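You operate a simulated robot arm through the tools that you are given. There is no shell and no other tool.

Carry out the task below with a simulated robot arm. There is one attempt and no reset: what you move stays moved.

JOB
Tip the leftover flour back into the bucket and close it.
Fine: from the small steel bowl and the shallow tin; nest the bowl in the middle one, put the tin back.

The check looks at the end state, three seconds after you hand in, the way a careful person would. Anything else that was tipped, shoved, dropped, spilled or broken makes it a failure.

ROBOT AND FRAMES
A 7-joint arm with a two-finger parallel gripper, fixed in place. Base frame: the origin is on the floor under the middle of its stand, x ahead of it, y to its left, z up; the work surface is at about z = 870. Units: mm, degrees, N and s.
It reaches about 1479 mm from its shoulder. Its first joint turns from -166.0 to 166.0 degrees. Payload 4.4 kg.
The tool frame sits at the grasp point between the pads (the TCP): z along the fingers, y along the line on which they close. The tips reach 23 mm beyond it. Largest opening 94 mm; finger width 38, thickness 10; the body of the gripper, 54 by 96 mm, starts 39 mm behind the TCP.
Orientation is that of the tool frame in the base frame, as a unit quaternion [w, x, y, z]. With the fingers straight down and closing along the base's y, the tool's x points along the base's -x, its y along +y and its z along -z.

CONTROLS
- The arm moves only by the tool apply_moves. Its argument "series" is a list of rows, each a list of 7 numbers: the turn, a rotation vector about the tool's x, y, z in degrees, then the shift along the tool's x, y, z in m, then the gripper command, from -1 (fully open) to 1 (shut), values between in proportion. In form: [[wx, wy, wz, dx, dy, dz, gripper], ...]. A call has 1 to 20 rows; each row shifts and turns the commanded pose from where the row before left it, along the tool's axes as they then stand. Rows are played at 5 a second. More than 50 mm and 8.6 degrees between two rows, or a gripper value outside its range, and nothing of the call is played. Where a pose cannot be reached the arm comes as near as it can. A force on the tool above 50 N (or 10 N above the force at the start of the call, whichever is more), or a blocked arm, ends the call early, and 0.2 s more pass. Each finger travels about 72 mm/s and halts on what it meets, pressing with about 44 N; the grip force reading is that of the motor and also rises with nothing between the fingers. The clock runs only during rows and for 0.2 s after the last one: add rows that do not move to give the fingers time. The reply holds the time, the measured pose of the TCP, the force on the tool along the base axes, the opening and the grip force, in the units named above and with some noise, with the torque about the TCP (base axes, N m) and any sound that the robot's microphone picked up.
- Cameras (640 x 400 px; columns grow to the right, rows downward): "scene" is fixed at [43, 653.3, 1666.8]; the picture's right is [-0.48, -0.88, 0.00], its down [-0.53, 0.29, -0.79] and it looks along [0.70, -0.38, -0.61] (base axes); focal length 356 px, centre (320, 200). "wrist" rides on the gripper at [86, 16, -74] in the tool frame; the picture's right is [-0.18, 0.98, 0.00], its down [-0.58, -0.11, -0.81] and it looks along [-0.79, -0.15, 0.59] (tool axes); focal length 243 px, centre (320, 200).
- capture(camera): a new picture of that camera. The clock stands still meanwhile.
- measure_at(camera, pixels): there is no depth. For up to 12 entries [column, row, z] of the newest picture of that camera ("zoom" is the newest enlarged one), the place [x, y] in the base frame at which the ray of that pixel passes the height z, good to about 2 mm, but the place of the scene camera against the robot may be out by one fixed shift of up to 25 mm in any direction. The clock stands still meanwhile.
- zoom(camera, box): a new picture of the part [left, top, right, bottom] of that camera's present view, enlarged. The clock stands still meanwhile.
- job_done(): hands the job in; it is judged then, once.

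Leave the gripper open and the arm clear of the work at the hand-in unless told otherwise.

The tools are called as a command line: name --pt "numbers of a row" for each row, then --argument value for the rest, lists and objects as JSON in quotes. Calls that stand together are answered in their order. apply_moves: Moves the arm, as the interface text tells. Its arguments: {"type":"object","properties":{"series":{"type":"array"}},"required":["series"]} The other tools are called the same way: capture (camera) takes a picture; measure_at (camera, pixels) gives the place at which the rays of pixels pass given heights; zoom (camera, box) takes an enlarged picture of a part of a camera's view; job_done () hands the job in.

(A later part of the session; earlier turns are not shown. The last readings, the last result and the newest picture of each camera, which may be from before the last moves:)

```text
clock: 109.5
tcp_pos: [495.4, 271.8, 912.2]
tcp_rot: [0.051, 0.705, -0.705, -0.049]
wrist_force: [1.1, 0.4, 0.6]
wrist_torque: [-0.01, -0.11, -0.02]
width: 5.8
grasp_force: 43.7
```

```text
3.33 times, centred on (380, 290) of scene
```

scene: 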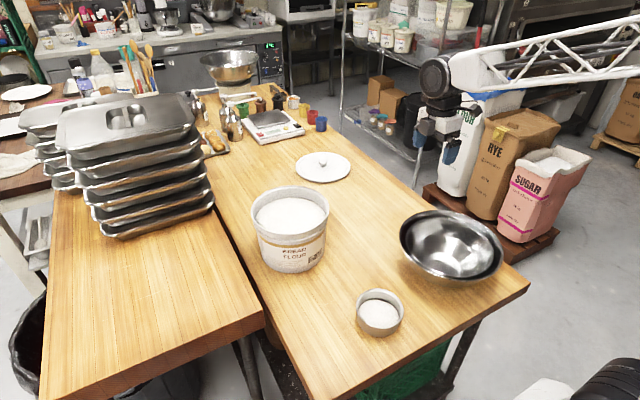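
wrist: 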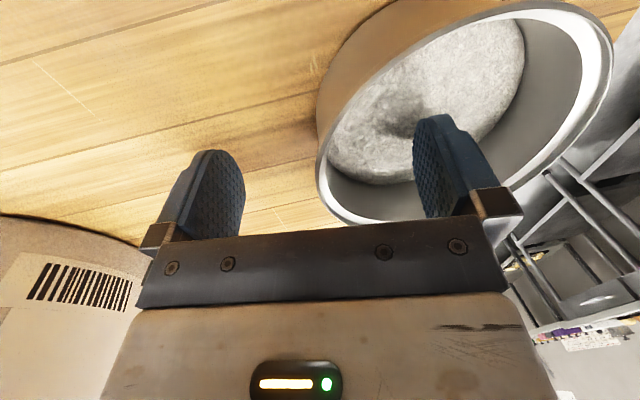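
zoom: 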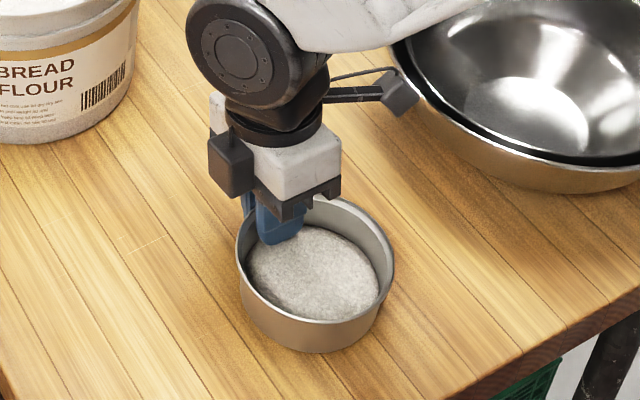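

Gripped at 5.8 mm; the tin slid about 5 mm toward +x as the fingers closed, which I'll undo when putting it back. Next I'll lift 10 mm and check the load.

apply_moves --pt "0 0 0 0 0.0007 -0.005 1" --pt "0 0 0 0 0.0007 -0.005 1" --pt "0 0 0 0 0 0 1"

zoom --camera "scene" --box '[320, 230, 440, 350]'

```text
clock: 110.3
tcp_pos: [498.1, 271.2, 923.0]
tcp_rot: [0.049, 0.706, -0.705, -0.05]
wrist_force: [-0.2, 0.4, -1.6]
wrist_torque: [0.02, -0.05, 0.0]
width: 6.2
grasp_force: 44.2
```

```text
3.33 times, centred on (380, 290) of scene
```

zoom: 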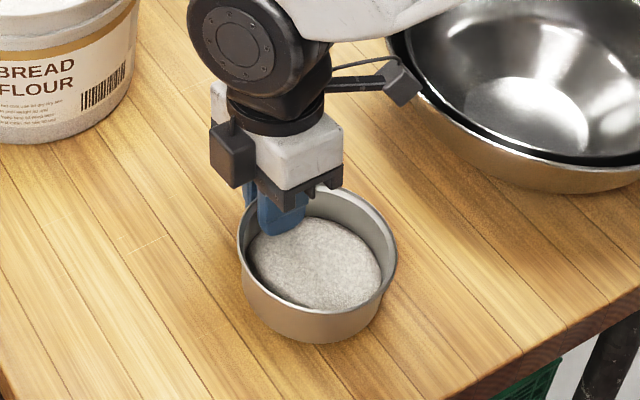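

The tin is lifted level at 1.6 N. I'll raise it about 205 mm.

apply_moves --pt "0 0 0 0 0.0021 -0.0149 1" --pt "0 0 0 0 0.0042 -0.0297 1" --pt "0 0 0 0 0.0042 -0.0297 1" --pt "0 0 0 0 0.0042 -0.0297 1" --pt "0 0 0 0 0.0042 -0.0297 1" --pt "0 0 0 0 0.0042 -0.0297 1" --pt "0 0 0 0 0.0042 -0.0297 1" --pt "0 0 0 0 0.0014 -0.0099 1" --pt "0 0 0 0 0 0 1"

apply_moves --pt "0 0 0 -0.0036 -0.0166 -0.0023 1" --pt "0 0 0 -0.0072 -0.0331 -0.0046 1" --pt "0 0 0 -0.0072 -0.0331 -0.0046 1" --pt "0 0 0 -0.0072 -0.0331 -0.0046 1" --pt "0 0 0 -0.0072 -0.0331 -0.0046 1" --pt "0 0 0 -0.0072 -0.0331 -0.0046 1" --pt "0 0 0 -0.0072 -0.0331 -0.0046 1" --pt "0 0 0 -0.0072 -0.0331 -0.0046 1" --pt "0 0 0 -0.0072 -0.0331 -0.0046 1" --pt "0 0 0 -0.0072 -0.0331 -0.0046 1" --pt "0 0 0 -0.0072 -0.0331 -0.0046 1" --pt "0 0 0 -0.0072 -0.0331 -0.0046 1" --pt "0 0 0 -0.0036 -0.0166 -0.0023 1" --pt "0 0 0 0 0 0 1"

capture --camera "scene"

zoom --camera "scene" --box '[210, 110, 370, 280]'

```text
clock: 112.3
tcp_pos: [497.5, 269.7, 1129.5]
tcp_rot: [0.05, 0.706, -0.705, -0.05]
wrist_force: [0.2, 0.4, -1.5]
wrist_torque: [-0.01, -0.07, 0.03]
width: 5.5
grasp_force: 43.9
```

```text
clock: 115.3
tcp_pos: [899.1, 355.6, 1126.0]
tcp_rot: [0.05, 0.706, -0.705, -0.05]
wrist_force: [0.0, 0.1, -1.6]
wrist_torque: [0.01, -0.1, 0.02]
width: 5.8
grasp_force: 44.0
```

```text
taken
```

scene: 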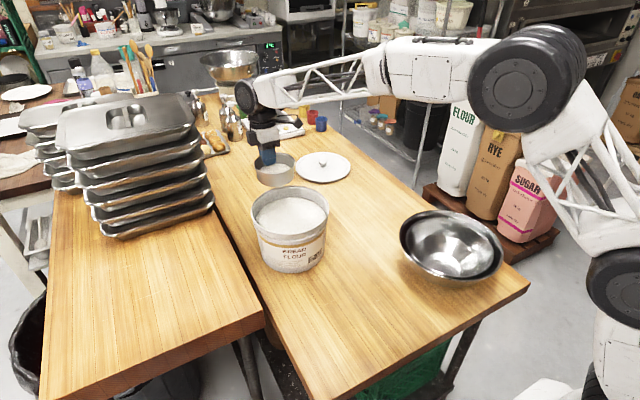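

```text
2.35 times, centred on (290, 195) of scene
```

zoom: 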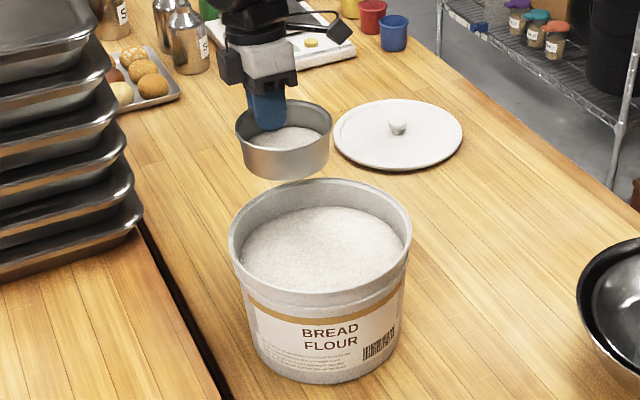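

The tin is level with its near lip over the bucket. I'll tip it slowly to 60° while lowering the lip toward the opening.

apply_moves --pt "5 0 0 0 0.00134 -0.00963 1" --pt "5 0 0 0 0.00134 -0.00963 1" --pt "5 0 0 0 0.00134 -0.00963 1" --pt "5 0 0 0 0.00134 -0.00963 1" --pt "5 0 0 0 0.00254 -0.004 1" --pt "5 0 0 0 0.003 -0.0041 1" --pt "5 0 0 0 0.0035 -0.0043 1" --pt "5 0 0 0 0.0039 -0.0045 1" --pt "5 0 0 0 0.0044 -0.0047 1" --pt "5 0 0 0 0.0048 -0.005 1" --pt "5 0 0 0 0.0052 -0.0053 1" --pt "5 0 0 0 0.0055 -0.0057 1" --pt "0 0 0 0 0 0 1"

zoom --camera "scene" --box '[210, 110, 370, 280]'

```text
clock: 118.1
tcp_pos: [848.7, 356.3, 1180.5]
tcp_rot: [0.31, -0.635, 0.636, -0.31]
wrist_force: [0.0, 0.1, -2.5]
wrist_torque: [0.04, -0.04, -0.01]
width: 6.0
grasp_force: 44.3
```

```text
2.35 times, centred on (290, 195) of scene
```

zoom: 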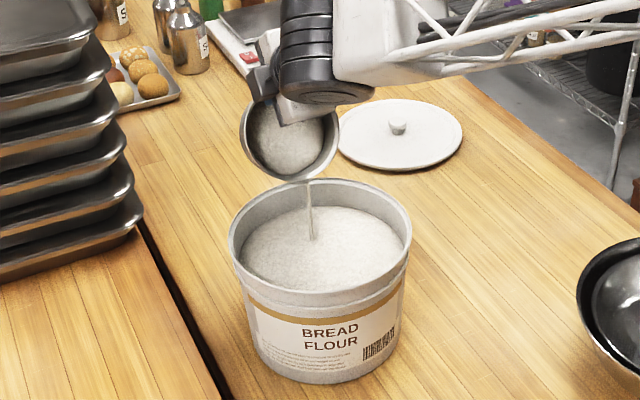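

The stream is already running into the bucket (zoom 308,182 → 313,238). I'll tip further slowly with pauses.

apply_moves --pt "5 0 0 0 0.00134 -0.00963 1" --pt "0 0 0 0 0 0 1" --pt "0 0 0 0 0 0 1" --pt "5 0 0 0 0.00134 -0.00963 1" --pt "0 0 0 0 0 0 1" --pt "0 0 0 0 0 0 1" --pt "5 0 0 0 0.00134 -0.00963 1" --pt "0 0 0 0 0 0 1" --pt "0 0 0 0 0 0 1" --pt "5 0 0 0 0.00134 -0.00963 1" --pt "0 0 0 0 0 0 1" --pt "0 0 0 0 0 0 1"

zoom --camera "scene" --box '[210, 110, 370, 280]'

```text
clock: 120.7
tcp_pos: [810.7, 357.0, 1194.5]
tcp_rot: [0.415, -0.572, 0.573, -0.416]
wrist_force: [0.8, 0.8, -1.4]
wrist_torque: [0.04, 0.02, 0.0]
width: 5.3
grasp_force: 44.0
```

```text
2.35 times, centred on (290, 195) of scene
```

zoom: 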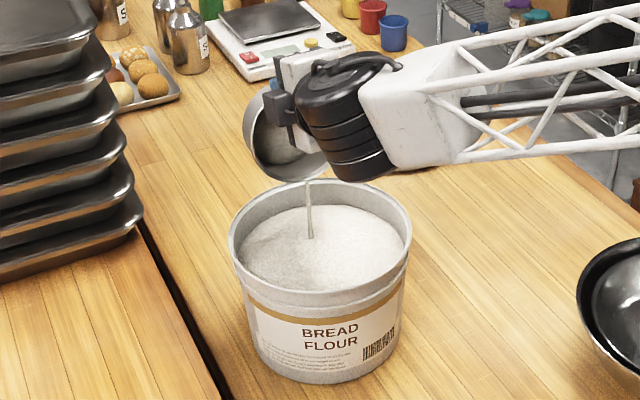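

Still pouring well inside the bucket. I'll continue tipping toward 120°.

apply_moves --pt "5 0 0 0 0.00134 -0.00963 1" --pt "0 0 0 0 0 0 1" --pt "5 0 0 0 0.00134 -0.00963 1" --pt "0 0 0 0 0 0 1" --pt "5 0 0 0 0.00134 -0.00963 1" --pt "0 0 0 0 0 0 1" --pt "5 0 0 0 0.00134 -0.00963 1" --pt "0 0 0 0 0 0 1" --pt "5 0 0 0 0.00134 -0.00963 1" --pt "0 0 0 0 0 0 1" --pt "5 0 0 0 0.00134 -0.00963 1" --pt "0 0 0 0 0 0 1" --pt "0 0 0 0 0 0 1" --pt "0 0 0 0 0 0 1" --pt "0 0 0 0 0 0 1"

zoom --camera "scene" --box '[210, 110, 370, 280]'

capture --camera "wrist"

```text
clock: 123.9
tcp_pos: [755.3, 356.5, 1191.9]
tcp_rot: [-0.549, 0.445, -0.446, 0.549]
wrist_force: [1.7, -0.1, -0.7]
wrist_torque: [-0.02, 0.02, -0.02]
width: 5.5
grasp_force: 43.4
```

```text
2.35 times, centred on (290, 195) of scene
```

zoom: 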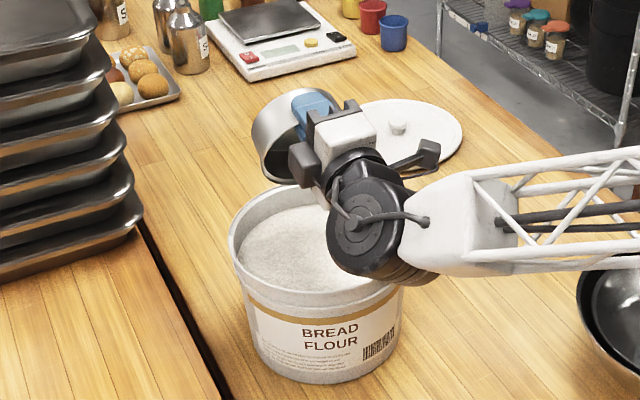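

```text
taken
```

wrist: 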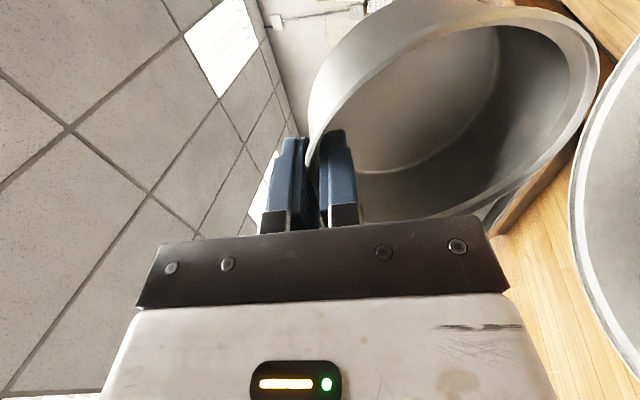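

The inside of the tin looks like bare metal now. I'll tip 10° more and hold, then zoom in to be sure.

apply_moves --pt "5 0 0 0 0.00134 -0.00963 1" --pt "5 0 0 0 0.00134 -0.00963 1" --pt "0 0 0 0 0 0 1" --pt "0 0 0 0 0 0 1" --pt "0 0 0 0 0 0 1" --pt "0 0 0 0 0 0 1" --pt "0 0 0 0 0 0 1" --pt "0 0 0 0 0 0 1"

zoom --camera "wrist" --box '[290, 0, 620, 230]'

zoom --camera "scene" --box '[210, 110, 370, 280]'

```text
clock: 125.7
tcp_pos: [736.8, 355.6, 1183.9]
tcp_rot: [0.586, -0.396, 0.395, -0.586]
wrist_force: [0.3, 0.2, -1.6]
wrist_torque: [0.01, 0.03, -0.01]
width: 5.3
grasp_force: 43.8
```

```text
1.74 times, centred on (455, 115) of wrist
```

zoom: 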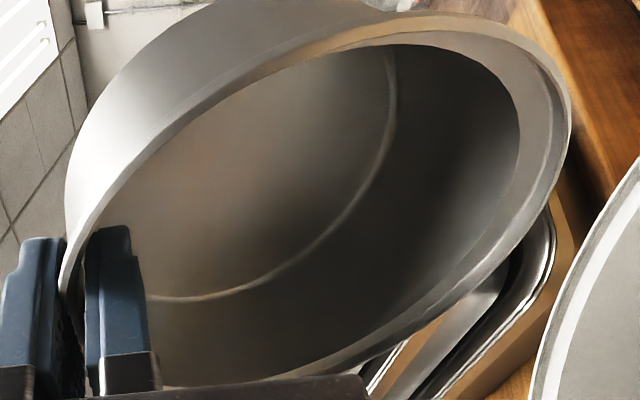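

```text
2.35 times, centred on (290, 195) of scene
```

zoom: 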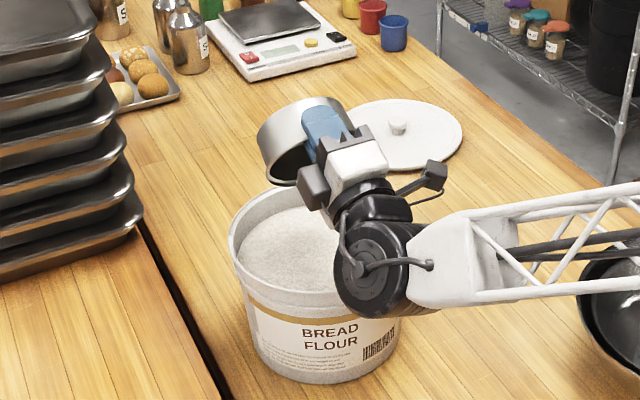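

The tin is empty and clean. I'll raise it 50 mm and tip it back level.

apply_moves --pt "0 0 0 0 -0.0232 0.0094 1" --pt "0 0 0 0 -0.0232 0.0094 1" --pt "-7.5 0 0 0 -0.00042 0.01457 1" --pt "-7.5 0 0 0 -0.00042 0.01457 1" --pt "-7.5 0 0 0 -0.00042 0.01457 1" --pt "-7.5 0 0 0 -0.00042 0.01457 1" --pt "-7.5 0 0 0 -0.00042 0.01457 1" --pt "-7.5 0 0 0 -0.00042 0.01457 1" --pt "-7.5 0 0 0 -0.00042 0.01457 1" --pt "-7.5 0 0 0 -0.00042 0.01457 1" --pt "-7.5 0 0 0 -0.00042 0.01457 1" --pt "-7.5 0 0 0 -0.00042 0.01457 1" --pt "-7.5 0 0 0 -0.00042 0.01457 1" --pt "-7.5 0 0 0 -0.00042 0.01457 1" --pt "-7.5 0 0 0 -0.00042 0.01457 1" --pt "-7.5 0 0 0 -0.00042 0.01457 1" --pt "-7.5 0 0 0 -0.00042 0.01457 1" --pt "-7.5 0 0 0 -0.00042 0.01457 1" --pt "0 0 0 0 0 0 1"

capture --camera "scene"

```text
clock: 129.7
tcp_pos: [899.5, 356.7, 1132.1]
tcp_rot: [0.051, 0.705, -0.705, -0.05]
wrist_force: [0.9, 0.6, -1.2]
wrist_torque: [0.01, -0.05, 0.02]
width: 5.6
grasp_force: 44.3
```

```text
taken
```

scene: 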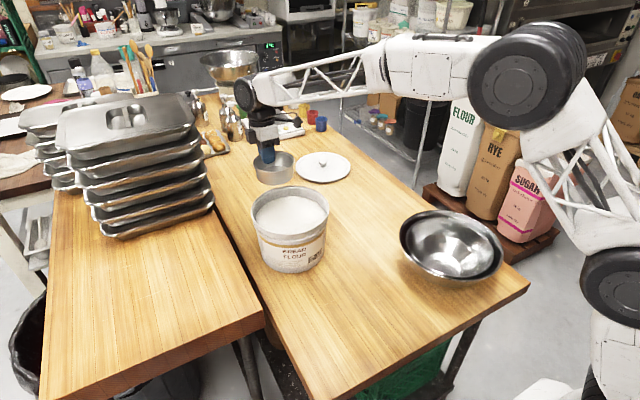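

Level again. Next I'll carry the tin back above its original place.

apply_moves --pt "0 0 0 0.0033 0.0156 0.0022 1" --pt "0 0 0 0.0065 0.0312 0.0044 1" --pt "0 0 0 0.0065 0.0312 0.0044 1" --pt "0 0 0 0.0065 0.0312 0.0044 1" --pt "0 0 0 0.0065 0.0312 0.0044 1" --pt "0 0 0 0.0065 0.0312 0.0044 1" --pt "0 0 0 0.0065 0.0312 0.0044 1" --pt "0 0 0 0.0065 0.0312 0.0044 1" --pt "0 0 0 0.0065 0.0312 0.0044 1" --pt "0 0 0 0.0065 0.0312 0.0044 1" --pt "0 0 0 0.0065 0.0312 0.0044 1" --pt "0 0 0 0.0065 0.0312 0.0044 1" --pt "0 0 0 0.0065 0.0312 0.0044 1" --pt "0 0 0 0.0033 0.0156 0.0022 1" --pt "0 0 0 0 0 0 1"

```text
clock: 132.9
tcp_pos: [489.8, 271.3, 1131.3]
tcp_rot: [0.05, 0.706, -0.705, -0.05]
wrist_force: [-0.7, 0.2, -0.4]
wrist_torque: [0.04, -0.05, -0.01]
width: 5.1
grasp_force: 44.0
```

Now I'll lower it straight down to about 15 mm above the table.

apply_moves --pt "0 0 0 0 -0.0042 0.0297 1" --pt "0 0 0 0 -0.0042 0.0297 1" --pt "0 0 0 0 -0.0042 0.0297 1" --pt "0 0 0 0 -0.0042 0.0297 1" --pt "0 0 0 0 -0.0042 0.0297 1" --pt "0 0 0 0 -0.0042 0.0297 1" --pt "0 0 0 0 -0.0021 0.0149 1" --pt "0 0 0 0 -0.0014 0.0099 1" --pt "0 0 0 0 0 0 1"

zoom --camera "scene" --box '[340, 280, 420, 345]'

```text
clock: 134.9
tcp_pos: [490.4, 272.9, 927.5]
tcp_rot: [0.049, 0.706, -0.705, -0.05]
wrist_force: [0.5, -0.6, -1.2]
wrist_torque: [-0.02, -0.05, -0.03]
width: 5.4
grasp_force: 44.1
```

```text
6.15 times, centred on (380, 312) of scene
```

zoom: 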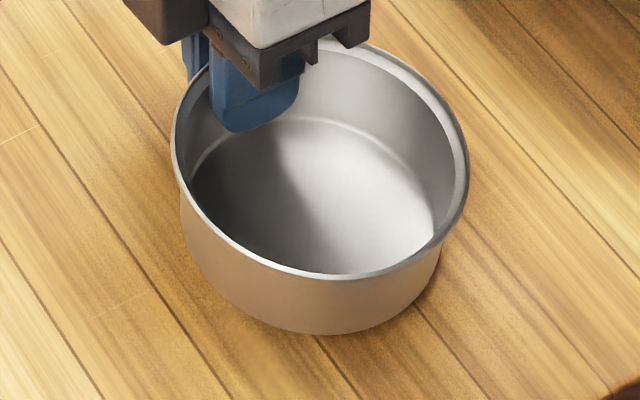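

It's a few mm short of the original place in the picture. I'll lower another 12 mm with +2 mm in x.

apply_moves --pt "0 0 0 0 -0.0012 0.0039 1" --pt "0 0 0 0 -0.0012 0.0039 1" --pt "0 0 0 0 -0.0012 0.0039 1" --pt "0 0 0 0 0 0 1"

zoom --camera "scene" --box '[340, 280, 420, 345]'

```text
clock: 135.9
tcp_pos: [492.2, 272.0, 915.9]
tcp_rot: [-0.05, -0.705, 0.705, 0.05]
wrist_force: [-0.2, 0.0, -0.7]
wrist_torque: [0.0, -0.06, 0.02]
width: 5.6
grasp_force: 44.2
```

```text
6.15 times, centred on (380, 312) of scene
```

zoom: 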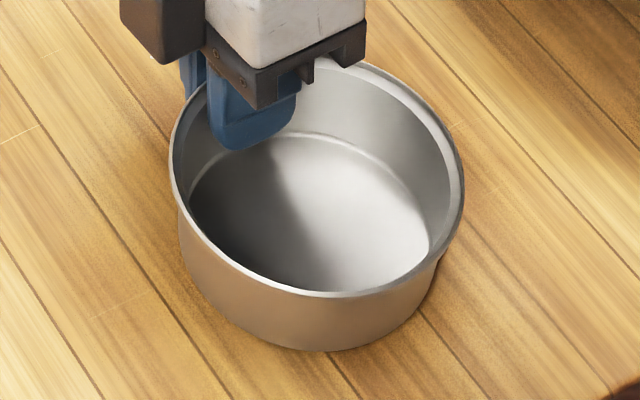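

That nearly matches the original picture. I'll lower the last few mm in 1.5 mm steps.

apply_moves --pt "0 0 0 0 -0.0002 0.0015 1" --pt "0 0 0 0 0 0 1"

apply_moves --pt "0 0 0 0 -0.0002 0.0015 1" --pt "0 0 0 0 0 0 1"

```text
clock: 136.5
tcp_pos: [493.3, 272.2, 912.8]
tcp_rot: [-0.048, -0.705, 0.706, 0.049]
wrist_force: [-4.5, -0.8, 17.6]
wrist_torque: [0.65, 0.45, 0.17]
width: 5.4
grasp_force: 44.1
```

```text
clock: 137.1
tcp_pos: [493.5, 272.5, 913.1]
tcp_rot: [0.048, 0.706, -0.705, -0.05]
wrist_force: [-5.3, -9.4, 47.4]
wrist_torque: [0.13, 0.52, 0.18]
width: 5.6
grasp_force: 44.1
```

It's on the table, with 47 N of contact. I'll back up to relieve that push, then open.

apply_moves --pt "0 0 0 0 0.0002 -0.0017 1" --pt "0 0 0 0 0 0 1"

```text
clock: 137.7
tcp_pos: [491.7, 272.9, 911.9]
tcp_rot: [0.05, 0.705, -0.705, -0.05]
wrist_force: [6.0, 2.2, 15.7]
wrist_torque: [0.43, -0.25, -0.12]
width: 5.3
grasp_force: 44.1
```

apply_moves --pt "0 0 0 0 0.0001 -0.0008 1" --pt "0 0 0 0 0 0 1"

```text
clock: 138.3
tcp_pos: [489.7, 272.0, 912.0]
tcp_rot: [0.05, 0.706, -0.705, -0.051]
wrist_force: [0.5, -0.5, -1.3]
wrist_torque: [0.0, -0.03, 0.01]
width: 5.7
grasp_force: 44.4
```

The force is back to the tin's own weight, so it is just at the table. I'll open the fingers.

apply_moves --pt "0 0 0 0 0 0 0.8" --pt "0 0 0 0 0 0 0.5" --pt "0 0 0 0 0 0 0" --pt "0 0 0 0 0 0 -0.6" --pt "0 0 0 0 0 0 -0.6" --pt "0 0 0 0 0 0 -0.6"

zoom --camera "scene" --box '[340, 280, 420, 345]'

```text
clock: 139.7
tcp_pos: [492.3, 271.7, 913.8]
tcp_rot: [0.05, 0.706, -0.705, -0.05]
wrist_force: [0.0, 0.0, 0.6]
wrist_torque: [-0.03, 0.0, 0.01]
width: 75.2
grasp_force: 0.1
```

```text
6.15 times, centred on (380, 312) of scene
```

zoom: 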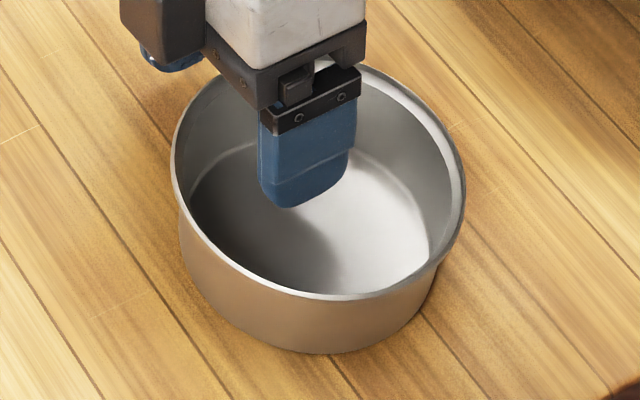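

The tin rests exactly where it started: left (170,165), right (464,192), bottom (345,298) in the same zoom. I'll withdraw straight back along the fingers.

apply_moves --pt "0 0 0 0 0 -0.015 -0.6" --pt "0 0 0 0 0 -0.03 -0.6" --pt "0 0 0 0 0 -0.045 -0.6" --pt "0 0 0 0 0 -0.045 -1" --pt "0 0 0 0 0 -0.045 -1" --pt "0 0 0 0 0 -0.045 -1" --pt "0 0 0 0 0 0 -1"

capture --camera "scene"

zoom --camera "scene" --box '[230, 130, 390, 290]'

```text
clock: 141.3
tcp_pos: [520.9, 274.4, 1134.7]
tcp_rot: [-0.05, -0.705, 0.705, 0.05]
wrist_force: [-0.5, -0.3, -0.5]
wrist_torque: [-0.01, 0.05, 0.0]
width: 94.3
grasp_force: 0.0
```

```text
taken
```

scene: 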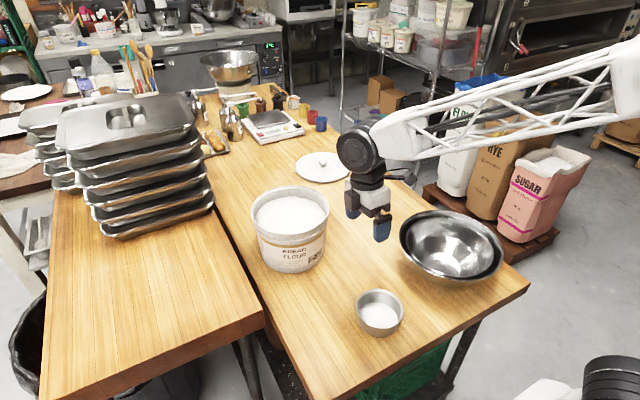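

```text
2.50 times, centred on (310, 210) of scene
```

zoom: 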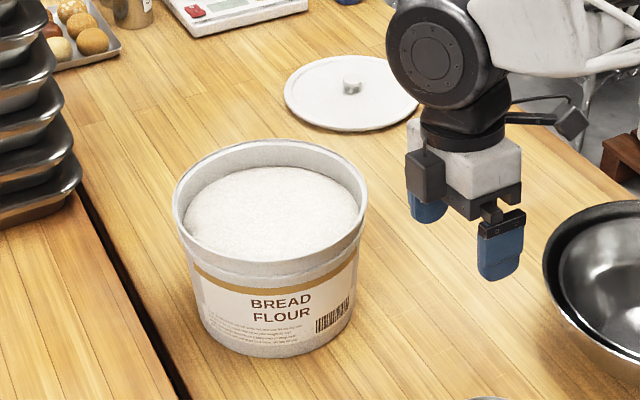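

The bucket holds all the flour with room to spare. Now for the lid, I'll turn the hand back to its normal direction first.

apply_moves --pt "8 0 0 0 0 0 -1" --pt "0 0 8.2 0 0 0 -1" --pt "0 0 8.2 0 0 0 -1" --pt "0 0 8.2 0 0 0 -1" --pt "0 0 8.2 0 0 0 -1" --pt "0 0 8.2 0 0 0 -1" --pt "0 0 8.2 0 0 0 -1" --pt "0 0 8.2 0 0 0 -1" --pt "0 0 8.2 0 0 0 -1" --pt "0 0 8.2 0 0 0 -1" --pt "0 0 8.2 0 0 0 -1" --pt "0 0 8.0 0 0 0 -1" --pt "0 0 0 0 0 0 -1"

apply_moves --pt "0 0 0 -0.0408 -0.0195 -0.0015 -1" --pt "0 0 0 -0.0408 -0.0195 -0.0015 -1" --pt "0 0 0 -0.0408 -0.0195 -0.0015 -1" --pt "0 0 0 -0.0408 -0.0195 -0.0015 -1" --pt "0 0 0 -0.0408 -0.0195 -0.0015 -1" --pt "0 0 0 -0.0408 -0.0195 -0.0015 -1" --pt "0 0 0 -0.0408 -0.0195 -0.0015 -1" --pt "0 0 0 -0.0408 -0.0195 -0.0015 -1" --pt "0 0 0 -0.0408 -0.0195 -0.0015 -1" --pt "0 0 0 -0.0408 -0.0195 -0.0015 -1" --pt "0 0 0 -0.0408 -0.0195 -0.0015 -1" --pt "0 0 0 -0.0408 -0.0195 -0.0015 -1" --pt "0 0 0 0 0 0 -1"

capture --camera "wrist"

```text
clock: 144.1
tcp_pos: [523.9, 272.6, 1134.7]
tcp_rot: [-0.001, 0.0, 1.0, 0.001]
wrist_force: [-1.1, 0.1, 0.3]
wrist_torque: [-0.01, 0.02, 0.05]
width: 94.0
grasp_force: 0.1
```

```text
clock: 146.9
tcp_pos: [1014.5, 36.3, 1154.5]
tcp_rot: [-0.001, 0.0, 1.0, -0.001]
wrist_force: [0.0, -0.1, 0.8]
wrist_torque: [0.0, 0.02, 0.0]
width: 94.1
grasp_force: 0.1
```

```text
taken
```

wrist: 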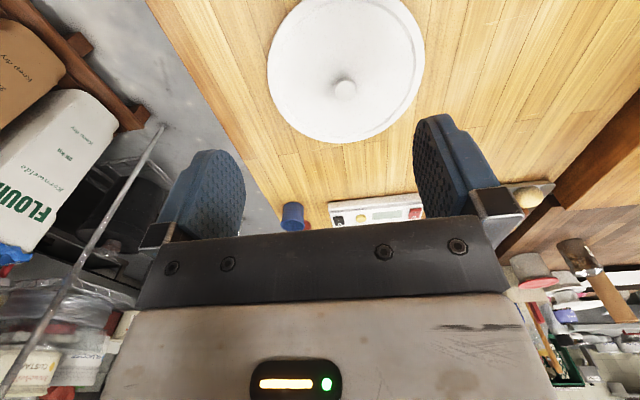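

The lid is fully in view with its knob near (345,87). I'll zoom in and measure.

zoom --camera "wrist" --box '[255, 0, 435, 150]'

zoom --camera "wrist" --box '[320, 60, 370, 110]'

measure_at --camera "wrist" --pixels '[[267, 75, 880], [424, 62, 880], [337, 143, 880], [345, 82, 880], [346, 88, 905], [346, 88, 910]]'

```text
2.67 times, centred on (345, 75) of wrist
```

zoom: 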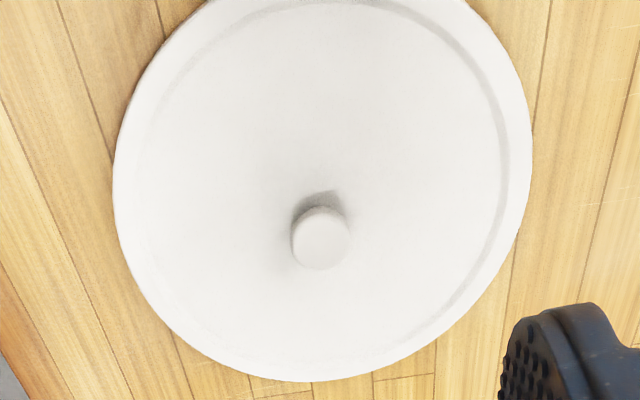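

```text
8.00 times, centred on (345, 85) of wrist
```

zoom: 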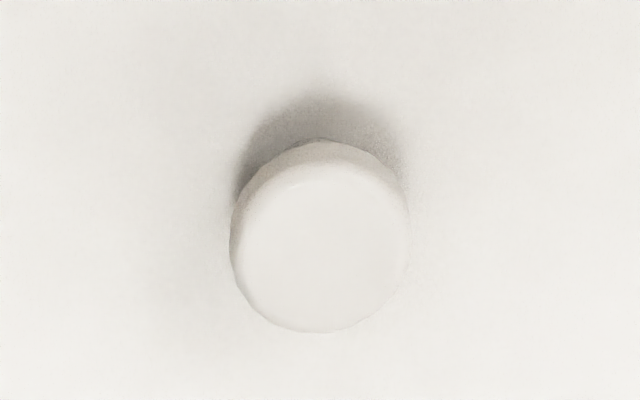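

```text
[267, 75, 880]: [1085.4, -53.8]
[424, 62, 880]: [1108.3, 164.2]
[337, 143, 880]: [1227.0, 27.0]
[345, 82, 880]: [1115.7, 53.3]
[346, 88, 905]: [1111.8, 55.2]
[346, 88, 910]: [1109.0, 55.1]
```

The lid's centre and knob are near (1117,55) and its radius is about 110, only slightly larger than the bucket rim. I need the bucket centre precisely, so I'll look at it again from above first.

apply_moves --pt "0 0 0 0.034 0.0292 -0.0087 -1" --pt "0 0 0 0.034 0.0292 -0.0087 -1" --pt "0 0 0 0.034 0.0292 -0.0087 -1" --pt "0 0 0 0.034 0.0292 -0.0087 -1" --pt "0 0 0 0.034 0.0292 -0.0087 -1" --pt "0 0 0 0.034 0.0292 -0.0087 -1" --pt "0 0 0 0.034 0.0292 -0.0087 -1" --pt "0 0 0 0.034 0.0292 -0.0087 -1" --pt "0 0 0 0.034 0.0292 -0.0087 -1" --pt "0 0 0 0.034 0.0292 -0.0087 -1" --pt "0 0 0 0.034 0.0292 -0.0087 -1" --pt "0 0 0 0 0 0 -1" --pt "0 0 0 0 0 0 -1"

capture --camera "wrist"

zoom --camera "wrist" --box '[220, 30, 420, 230]'

```text
clock: 149.7
tcp_pos: [637.4, 356.2, 1247.5]
tcp_rot: [-0.001, 0.0, 1.0, 0.0]
wrist_force: [-0.4, 0.0, -0.3]
wrist_torque: [-0.02, 0.01, 0.0]
width: 93.8
grasp_force: 0.0
```

```text
taken
```

wrist: 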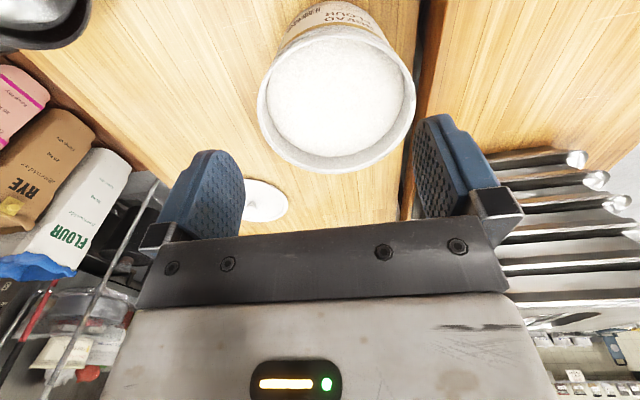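

```text
2.00 times, centred on (320, 130) of wrist
```

zoom: 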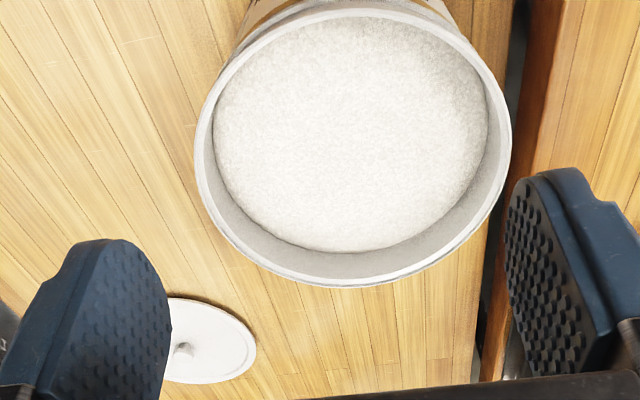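

zoom --camera "wrist" --box '[250, 20, 342, 180]'

zoom --camera "wrist" --box '[330, 20, 422, 180]'

```text
2.50 times, centred on (296, 100) of wrist
```

zoom: 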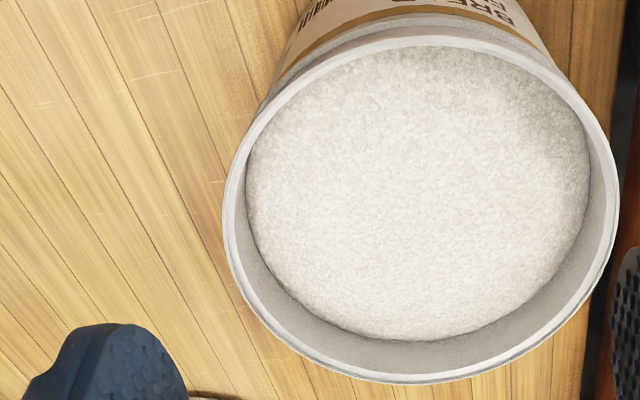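

```text
2.50 times, centred on (376, 100) of wrist
```

zoom: 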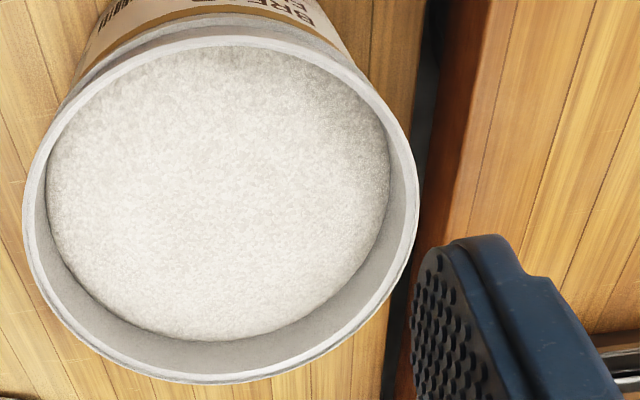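

measure_at --camera "wrist" --pixels '[[256.8, 102, 1035], [260.8, 128, 1035], [280, 154, 1035], [308, 170, 1035], [336, 173.2, 1035], [368, 167.2, 1035], [396, 146, 1035], [412, 116, 1035], [415.2, 92, 1035], [408, 72, 1035], [264, 80, 1035], [280, 58, 1035]]'

measure_at --camera "wrist" --pixels '[[386, 48, 1035], [356, 34.8, 1035], [308, 40, 1035], [256.8, 102, 1028], [415.2, 92, 1028], [336, 173.2, 1028]]'

```text
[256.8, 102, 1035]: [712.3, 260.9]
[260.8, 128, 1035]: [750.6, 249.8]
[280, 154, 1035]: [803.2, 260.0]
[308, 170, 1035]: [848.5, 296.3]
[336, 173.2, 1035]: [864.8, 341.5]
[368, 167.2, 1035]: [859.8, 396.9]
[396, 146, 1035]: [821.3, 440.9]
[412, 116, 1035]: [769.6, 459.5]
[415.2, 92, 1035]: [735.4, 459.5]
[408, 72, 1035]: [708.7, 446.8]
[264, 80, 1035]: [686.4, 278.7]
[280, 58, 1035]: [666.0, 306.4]
```

```text
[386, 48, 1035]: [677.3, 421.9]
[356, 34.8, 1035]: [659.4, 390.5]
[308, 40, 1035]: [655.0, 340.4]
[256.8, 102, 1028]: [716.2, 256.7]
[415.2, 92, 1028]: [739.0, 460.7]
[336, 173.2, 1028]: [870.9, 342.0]
```

The bucket rim fits a circle centred at (760,355.5), radius 106, very cleanly. Now I'll go back above the lid's knob.

apply_moves --pt "0 0 0 -0.0369 -0.02315 0.0113 -1" --pt "0 0 0 -0.0369 -0.02315 0.0113 -1" --pt "0 0 0 -0.0369 -0.02315 0.0113 -1" --pt "0 0 0 -0.0369 -0.02315 0.0113 -1" --pt "0 0 0 -0.0369 -0.02315 0.0113 -1" --pt "0 0 0 -0.0369 -0.02315 0.0113 -1" --pt "0 0 0 -0.0369 -0.02315 0.0113 -1" --pt "0 0 0 -0.0369 -0.02315 0.0113 -1" --pt "0 0 0 -0.0369 -0.02315 0.0113 -1" --pt "0 0 0 -0.0369 -0.02315 0.0113 -1" --pt "0 0 0 -0.0369 -0.02315 0.0113 -1" --pt "0 0 0 -0.0369 -0.02315 0.0113 -1" --pt "0 0 0 -0.0369 -0.02315 0.0113 -1" --pt "0 0 0 0 0 0.04 -1" --pt "0 0 0 0 0 0.04 -1" --pt "0 0 0 0 0 0.03 -1" --pt "0 0 0 0 0 0 -1"

capture --camera "wrist"

zoom --camera "scene" --box '[270, 110, 380, 200]'

```text
clock: 153.3
tcp_pos: [1121.0, 55.6, 992.5]
tcp_rot: [-0.001, 0.0, 1.0, 0.0]
wrist_force: [1.0, -0.1, -0.1]
wrist_torque: [0.02, 0.01, 0.0]
width: 93.8
grasp_force: 0.0
```

```text
taken
```

wrist: 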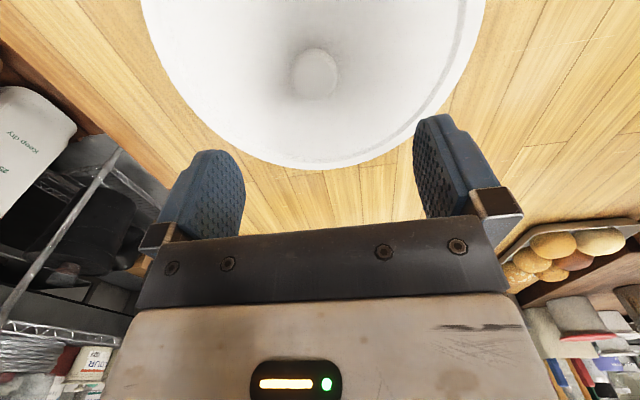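

```text
4.44 times, centred on (325, 155) of scene
```

zoom: 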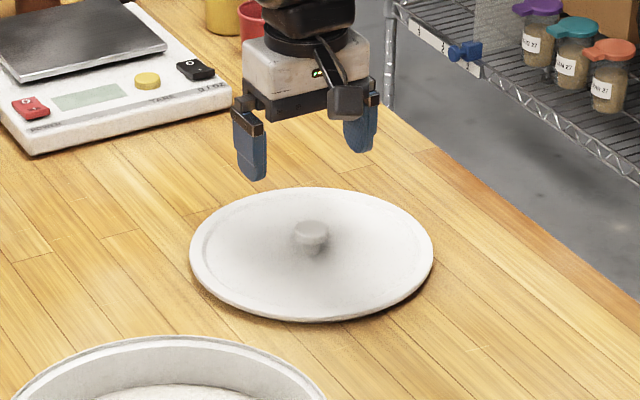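

zoom --camera "wrist" --box '[280, 40, 350, 110]'

measure_at --camera "wrist" --pixels '[[315, 75, 895], [315, 75, 905], [315, 75, 915], [290, 75, 905], [338, 75, 905], [315, 98, 905], [315, 50, 880], [287, 168.5, 878], [310, 169, 878], [330, 168, 878], [200, 125, 878], [440, 110, 878]]'

```text
5.71 times, centred on (315, 75) of wrist
```

zoom: 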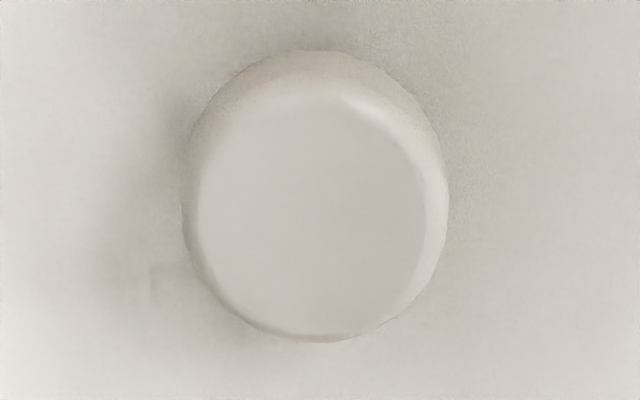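

```text
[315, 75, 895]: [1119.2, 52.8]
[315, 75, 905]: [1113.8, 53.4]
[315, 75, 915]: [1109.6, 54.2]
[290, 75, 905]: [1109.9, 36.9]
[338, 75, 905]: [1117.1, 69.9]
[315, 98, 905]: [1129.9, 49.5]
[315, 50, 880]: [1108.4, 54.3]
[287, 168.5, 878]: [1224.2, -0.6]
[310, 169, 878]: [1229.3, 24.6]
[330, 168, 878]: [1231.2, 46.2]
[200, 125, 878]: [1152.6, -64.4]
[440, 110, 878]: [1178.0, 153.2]
```

zoom --camera "wrist" --box '[130, 0, 330, 180]'

zoom --camera "wrist" --box '[310, 0, 510, 180]'

```text
2.22 times, centred on (230, 90) of wrist
```

zoom: 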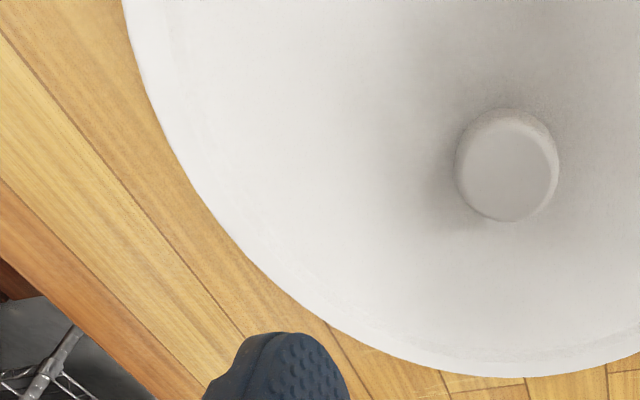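

```text
2.22 times, centred on (410, 90) of wrist
```

zoom: 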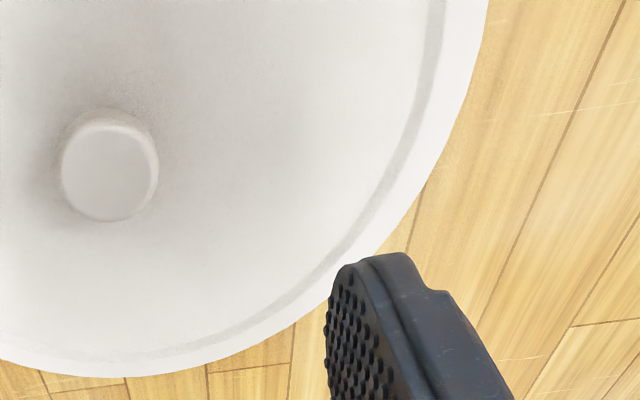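

measure_at --camera "wrist" --pixels '[[140.9, 0, 878], [151.2, 38.2, 878], [171.5, 81, 878], [198.5, 117, 878], [234.5, 147.6, 878], [279.5, 165.6, 878], [333.5, 168.7, 878], [369.5, 158.4, 878], [401, 141.7, 878], [446, 101.2, 878], [468.5, 63, 878], [482, 22.5, 878]]'

```text
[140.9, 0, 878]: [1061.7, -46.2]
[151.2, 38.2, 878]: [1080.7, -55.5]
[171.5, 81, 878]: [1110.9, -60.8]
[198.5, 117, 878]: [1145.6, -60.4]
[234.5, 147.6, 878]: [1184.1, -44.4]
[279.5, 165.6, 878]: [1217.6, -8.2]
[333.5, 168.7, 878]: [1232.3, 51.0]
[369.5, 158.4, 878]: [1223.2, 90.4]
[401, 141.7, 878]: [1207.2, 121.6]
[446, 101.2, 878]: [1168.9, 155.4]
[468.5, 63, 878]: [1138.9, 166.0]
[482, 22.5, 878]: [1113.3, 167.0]
```

The lid's rim and knob agree on a centre near (1114,53). I'll shift there and descend 42 mm, keeping the tips above the knob, and look again.

apply_moves --pt "0 0 0 0.003 -0.0013 0.021 -1" --pt "0 0 0 0.003 -0.0012 0.021 -1" --pt "0 0 0 0 0 0 -1" --pt "0 0 0 0 0 0 -1"

capture --camera "wrist"

zoom --camera "wrist" --box '[230, 20, 430, 180]'

zoom --camera "scene" --box '[270, 110, 380, 200]'

```text
clock: 154.3
tcp_pos: [1114.6, 54.0, 952.9]
tcp_rot: [-0.001, -0.001, 1.0, 0.0]
wrist_force: [-0.3, 0.7, 0.1]
wrist_torque: [-0.01, 0.02, -0.01]
width: 93.9
grasp_force: 0.1
```

```text
taken
```

wrist: 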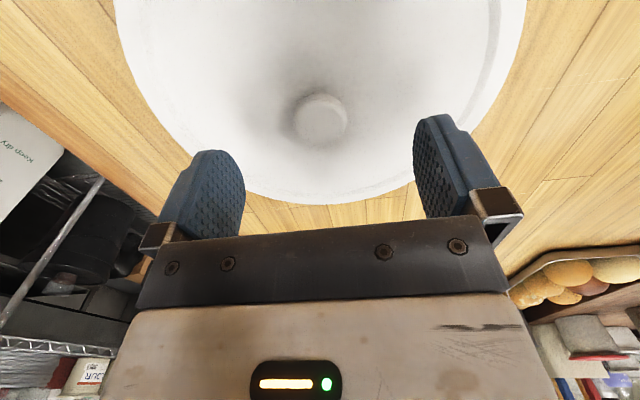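

```text
2.50 times, centred on (330, 100) of wrist
```

zoom: 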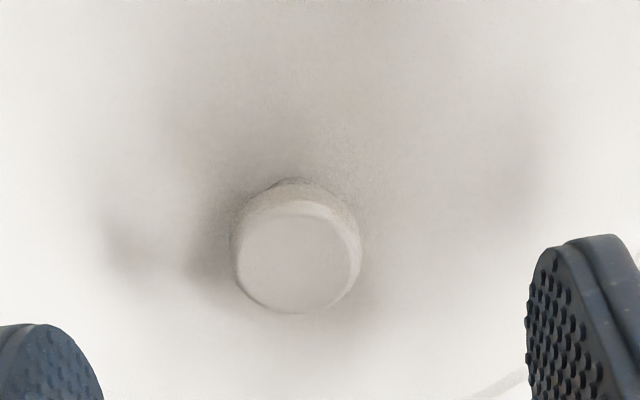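

```text
4.44 times, centred on (325, 155) of scene
```

zoom: 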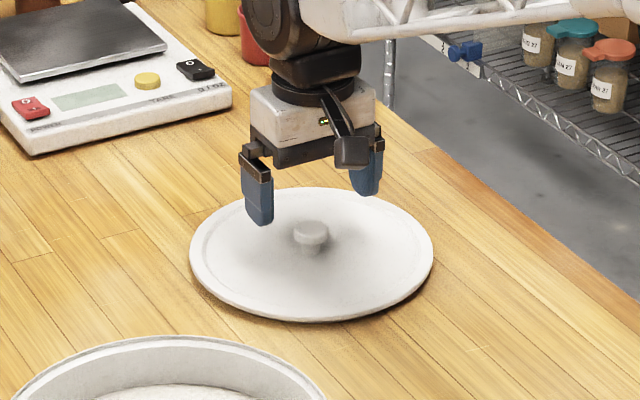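

zoom --camera "wrist" --box '[100, 0, 330, 215]'

zoom --camera "wrist" --box '[310, 0, 540, 215]'

```text
1.86 times, centred on (215, 108) of wrist
```

zoom: 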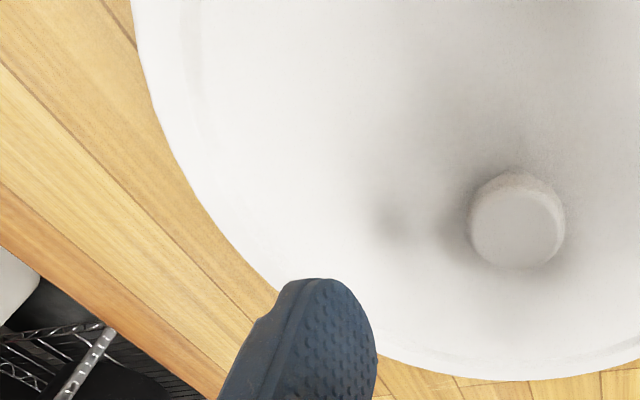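

```text
1.86 times, centred on (425, 108) of wrist
```

zoom: 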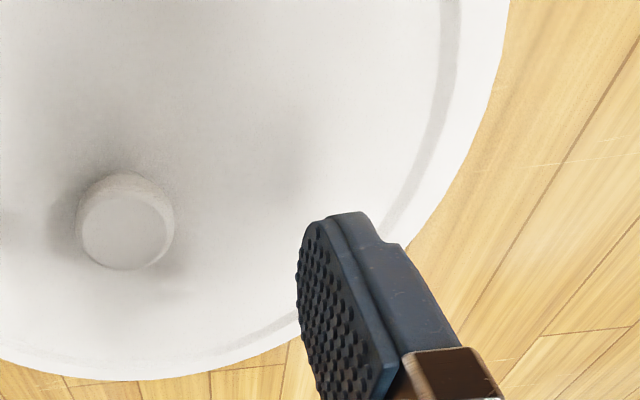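

measure_at --camera "wrist" --pixels '[[123.6, 53.7, 888], [145.1, 102.1, 888], [188.1, 150.5, 888], [249.9, 191.9, 888], [284.9, 202.1, 888], [322.5, 204.3, 888], [376.6, 193.5, 888], [411.6, 174.7, 888], [476.1, 129, 888], [505.6, 80.6, 888], [520.7, 37.6, 888], [113.4, 0, 888]]'

measure_at --camera "wrist" --pixels '[[123.6, 53.7, 880], [145.1, 102.1, 880], [188.1, 150.5, 880], [322.5, 204.3, 880], [376.6, 193.5, 880], [505.6, 80.6, 880], [520.7, 37.6, 880], [319.6, 122.8, 909], [319.6, 122.8, 914]]'

```text
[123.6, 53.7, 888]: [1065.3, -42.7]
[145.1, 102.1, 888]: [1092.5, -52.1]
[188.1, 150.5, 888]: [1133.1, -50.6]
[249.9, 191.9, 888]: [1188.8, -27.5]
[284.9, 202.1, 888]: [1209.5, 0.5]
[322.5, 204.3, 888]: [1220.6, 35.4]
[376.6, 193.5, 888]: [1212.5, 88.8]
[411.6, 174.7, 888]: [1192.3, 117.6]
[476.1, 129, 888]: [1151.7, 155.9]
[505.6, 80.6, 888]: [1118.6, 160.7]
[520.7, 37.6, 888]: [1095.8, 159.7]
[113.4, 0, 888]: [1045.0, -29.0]
```

```text
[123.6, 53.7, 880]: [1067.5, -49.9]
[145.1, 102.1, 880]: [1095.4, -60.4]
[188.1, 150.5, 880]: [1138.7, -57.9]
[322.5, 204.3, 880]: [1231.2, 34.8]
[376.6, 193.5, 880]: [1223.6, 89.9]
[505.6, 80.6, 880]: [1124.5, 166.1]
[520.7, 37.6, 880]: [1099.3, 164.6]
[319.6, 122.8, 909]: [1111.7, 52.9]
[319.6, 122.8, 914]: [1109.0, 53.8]
```

Three views agree: lid edge at z about 889, radius about 106.5, centre (1114.3,53.5), and the knob cap top near z 906. The hand is centred. I'll descend so the tips sit just above the lid plate.

apply_moves --pt "0 0 0 0 0 0.014 -1" --pt "0 0 0 0 0 0.014 -1" --pt "0 0 0 0 0 0.007 -1" --pt "0 0 0 0 0 0.003 -1" --pt "0 0 0 0 0 0 -1"

zoom --camera "scene" --box '[280, 120, 370, 190]'

capture --camera "wrist"

```text
clock: 155.5
tcp_pos: [1112.1, 54.6, 911.0]
tcp_rot: [-0.001, 0.0, 1.0, 0.0]
wrist_force: [-0.2, 0.1, 0.5]
wrist_torque: [-0.02, 0.0, -0.02]
width: 94.0
grasp_force: 0.0
```

```text
5.71 times, centred on (325, 155) of scene
```

zoom: 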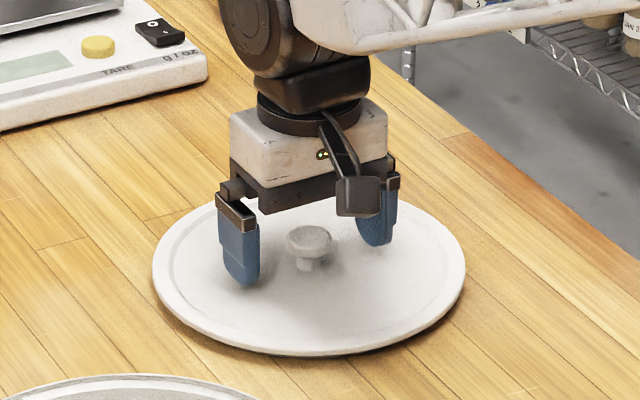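

```text
taken
```

wrist: 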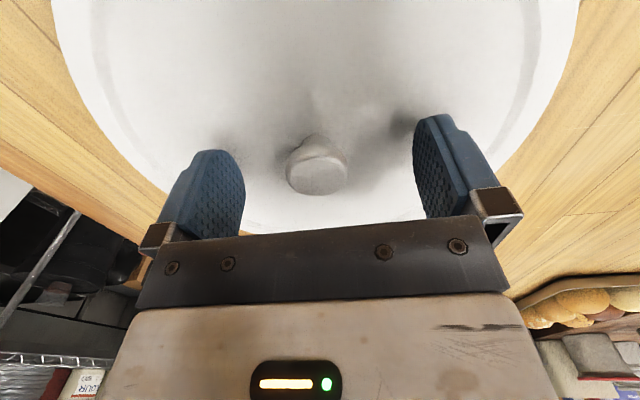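

zoom --camera "wrist" --box '[270, 120, 370, 210]'

```text
4.44 times, centred on (320, 165) of wrist
```

zoom: 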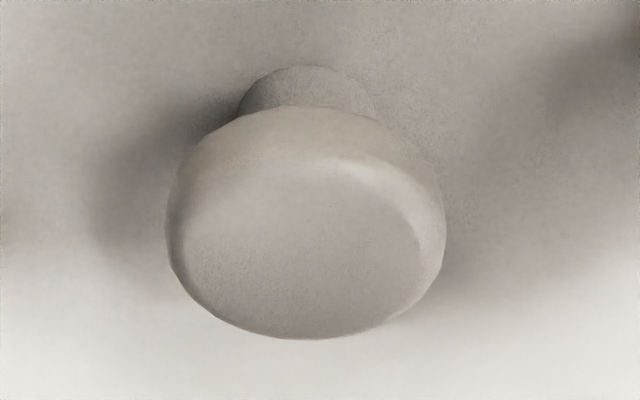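

The knob sits between the fingers, within 2 mm of centre. I'll close on it.

apply_moves --pt "0 0 0 0 0 0 -0.2" --pt "0 0 0 0 0 0 0.2" --pt "0 0 0 0 0 0 0.6" --pt "0 0 0 0 0 0 1" --pt "0 0 0 0 0 0 1" --pt "0 0 0 0 0 0 1"

capture --camera "wrist"

zoom --camera "wrist" --box '[250, 110, 390, 220]'

```text
clock: 156.9
tcp_pos: [1111.9, 53.9, 914.3]
tcp_rot: [-0.001, 0.0, 1.0, 0.0]
wrist_force: [-0.6, 0.1, 2.7]
wrist_torque: [-0.16, 0.04, 0.05]
width: 30.5
grasp_force: 43.6
```

```text
taken
```

wrist: 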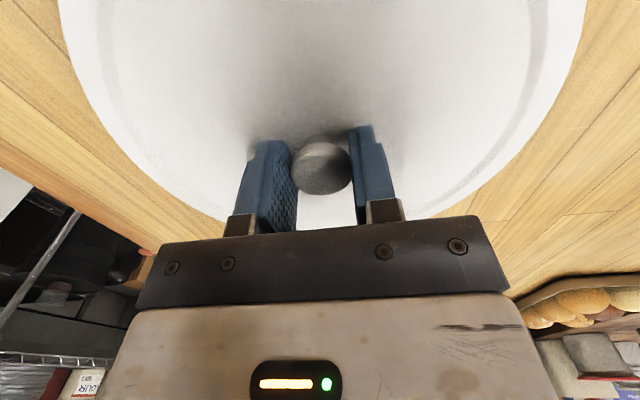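

```text
3.64 times, centred on (320, 165) of wrist
```

zoom: 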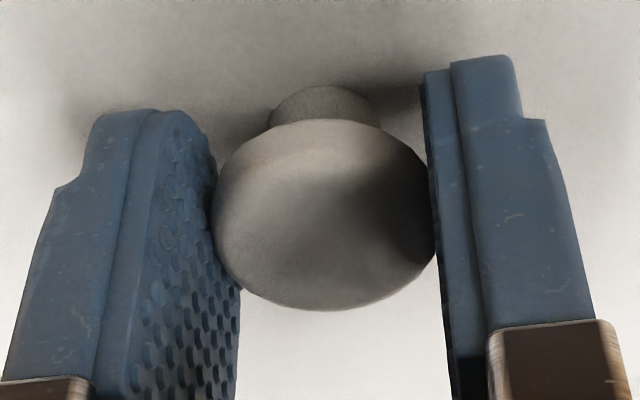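

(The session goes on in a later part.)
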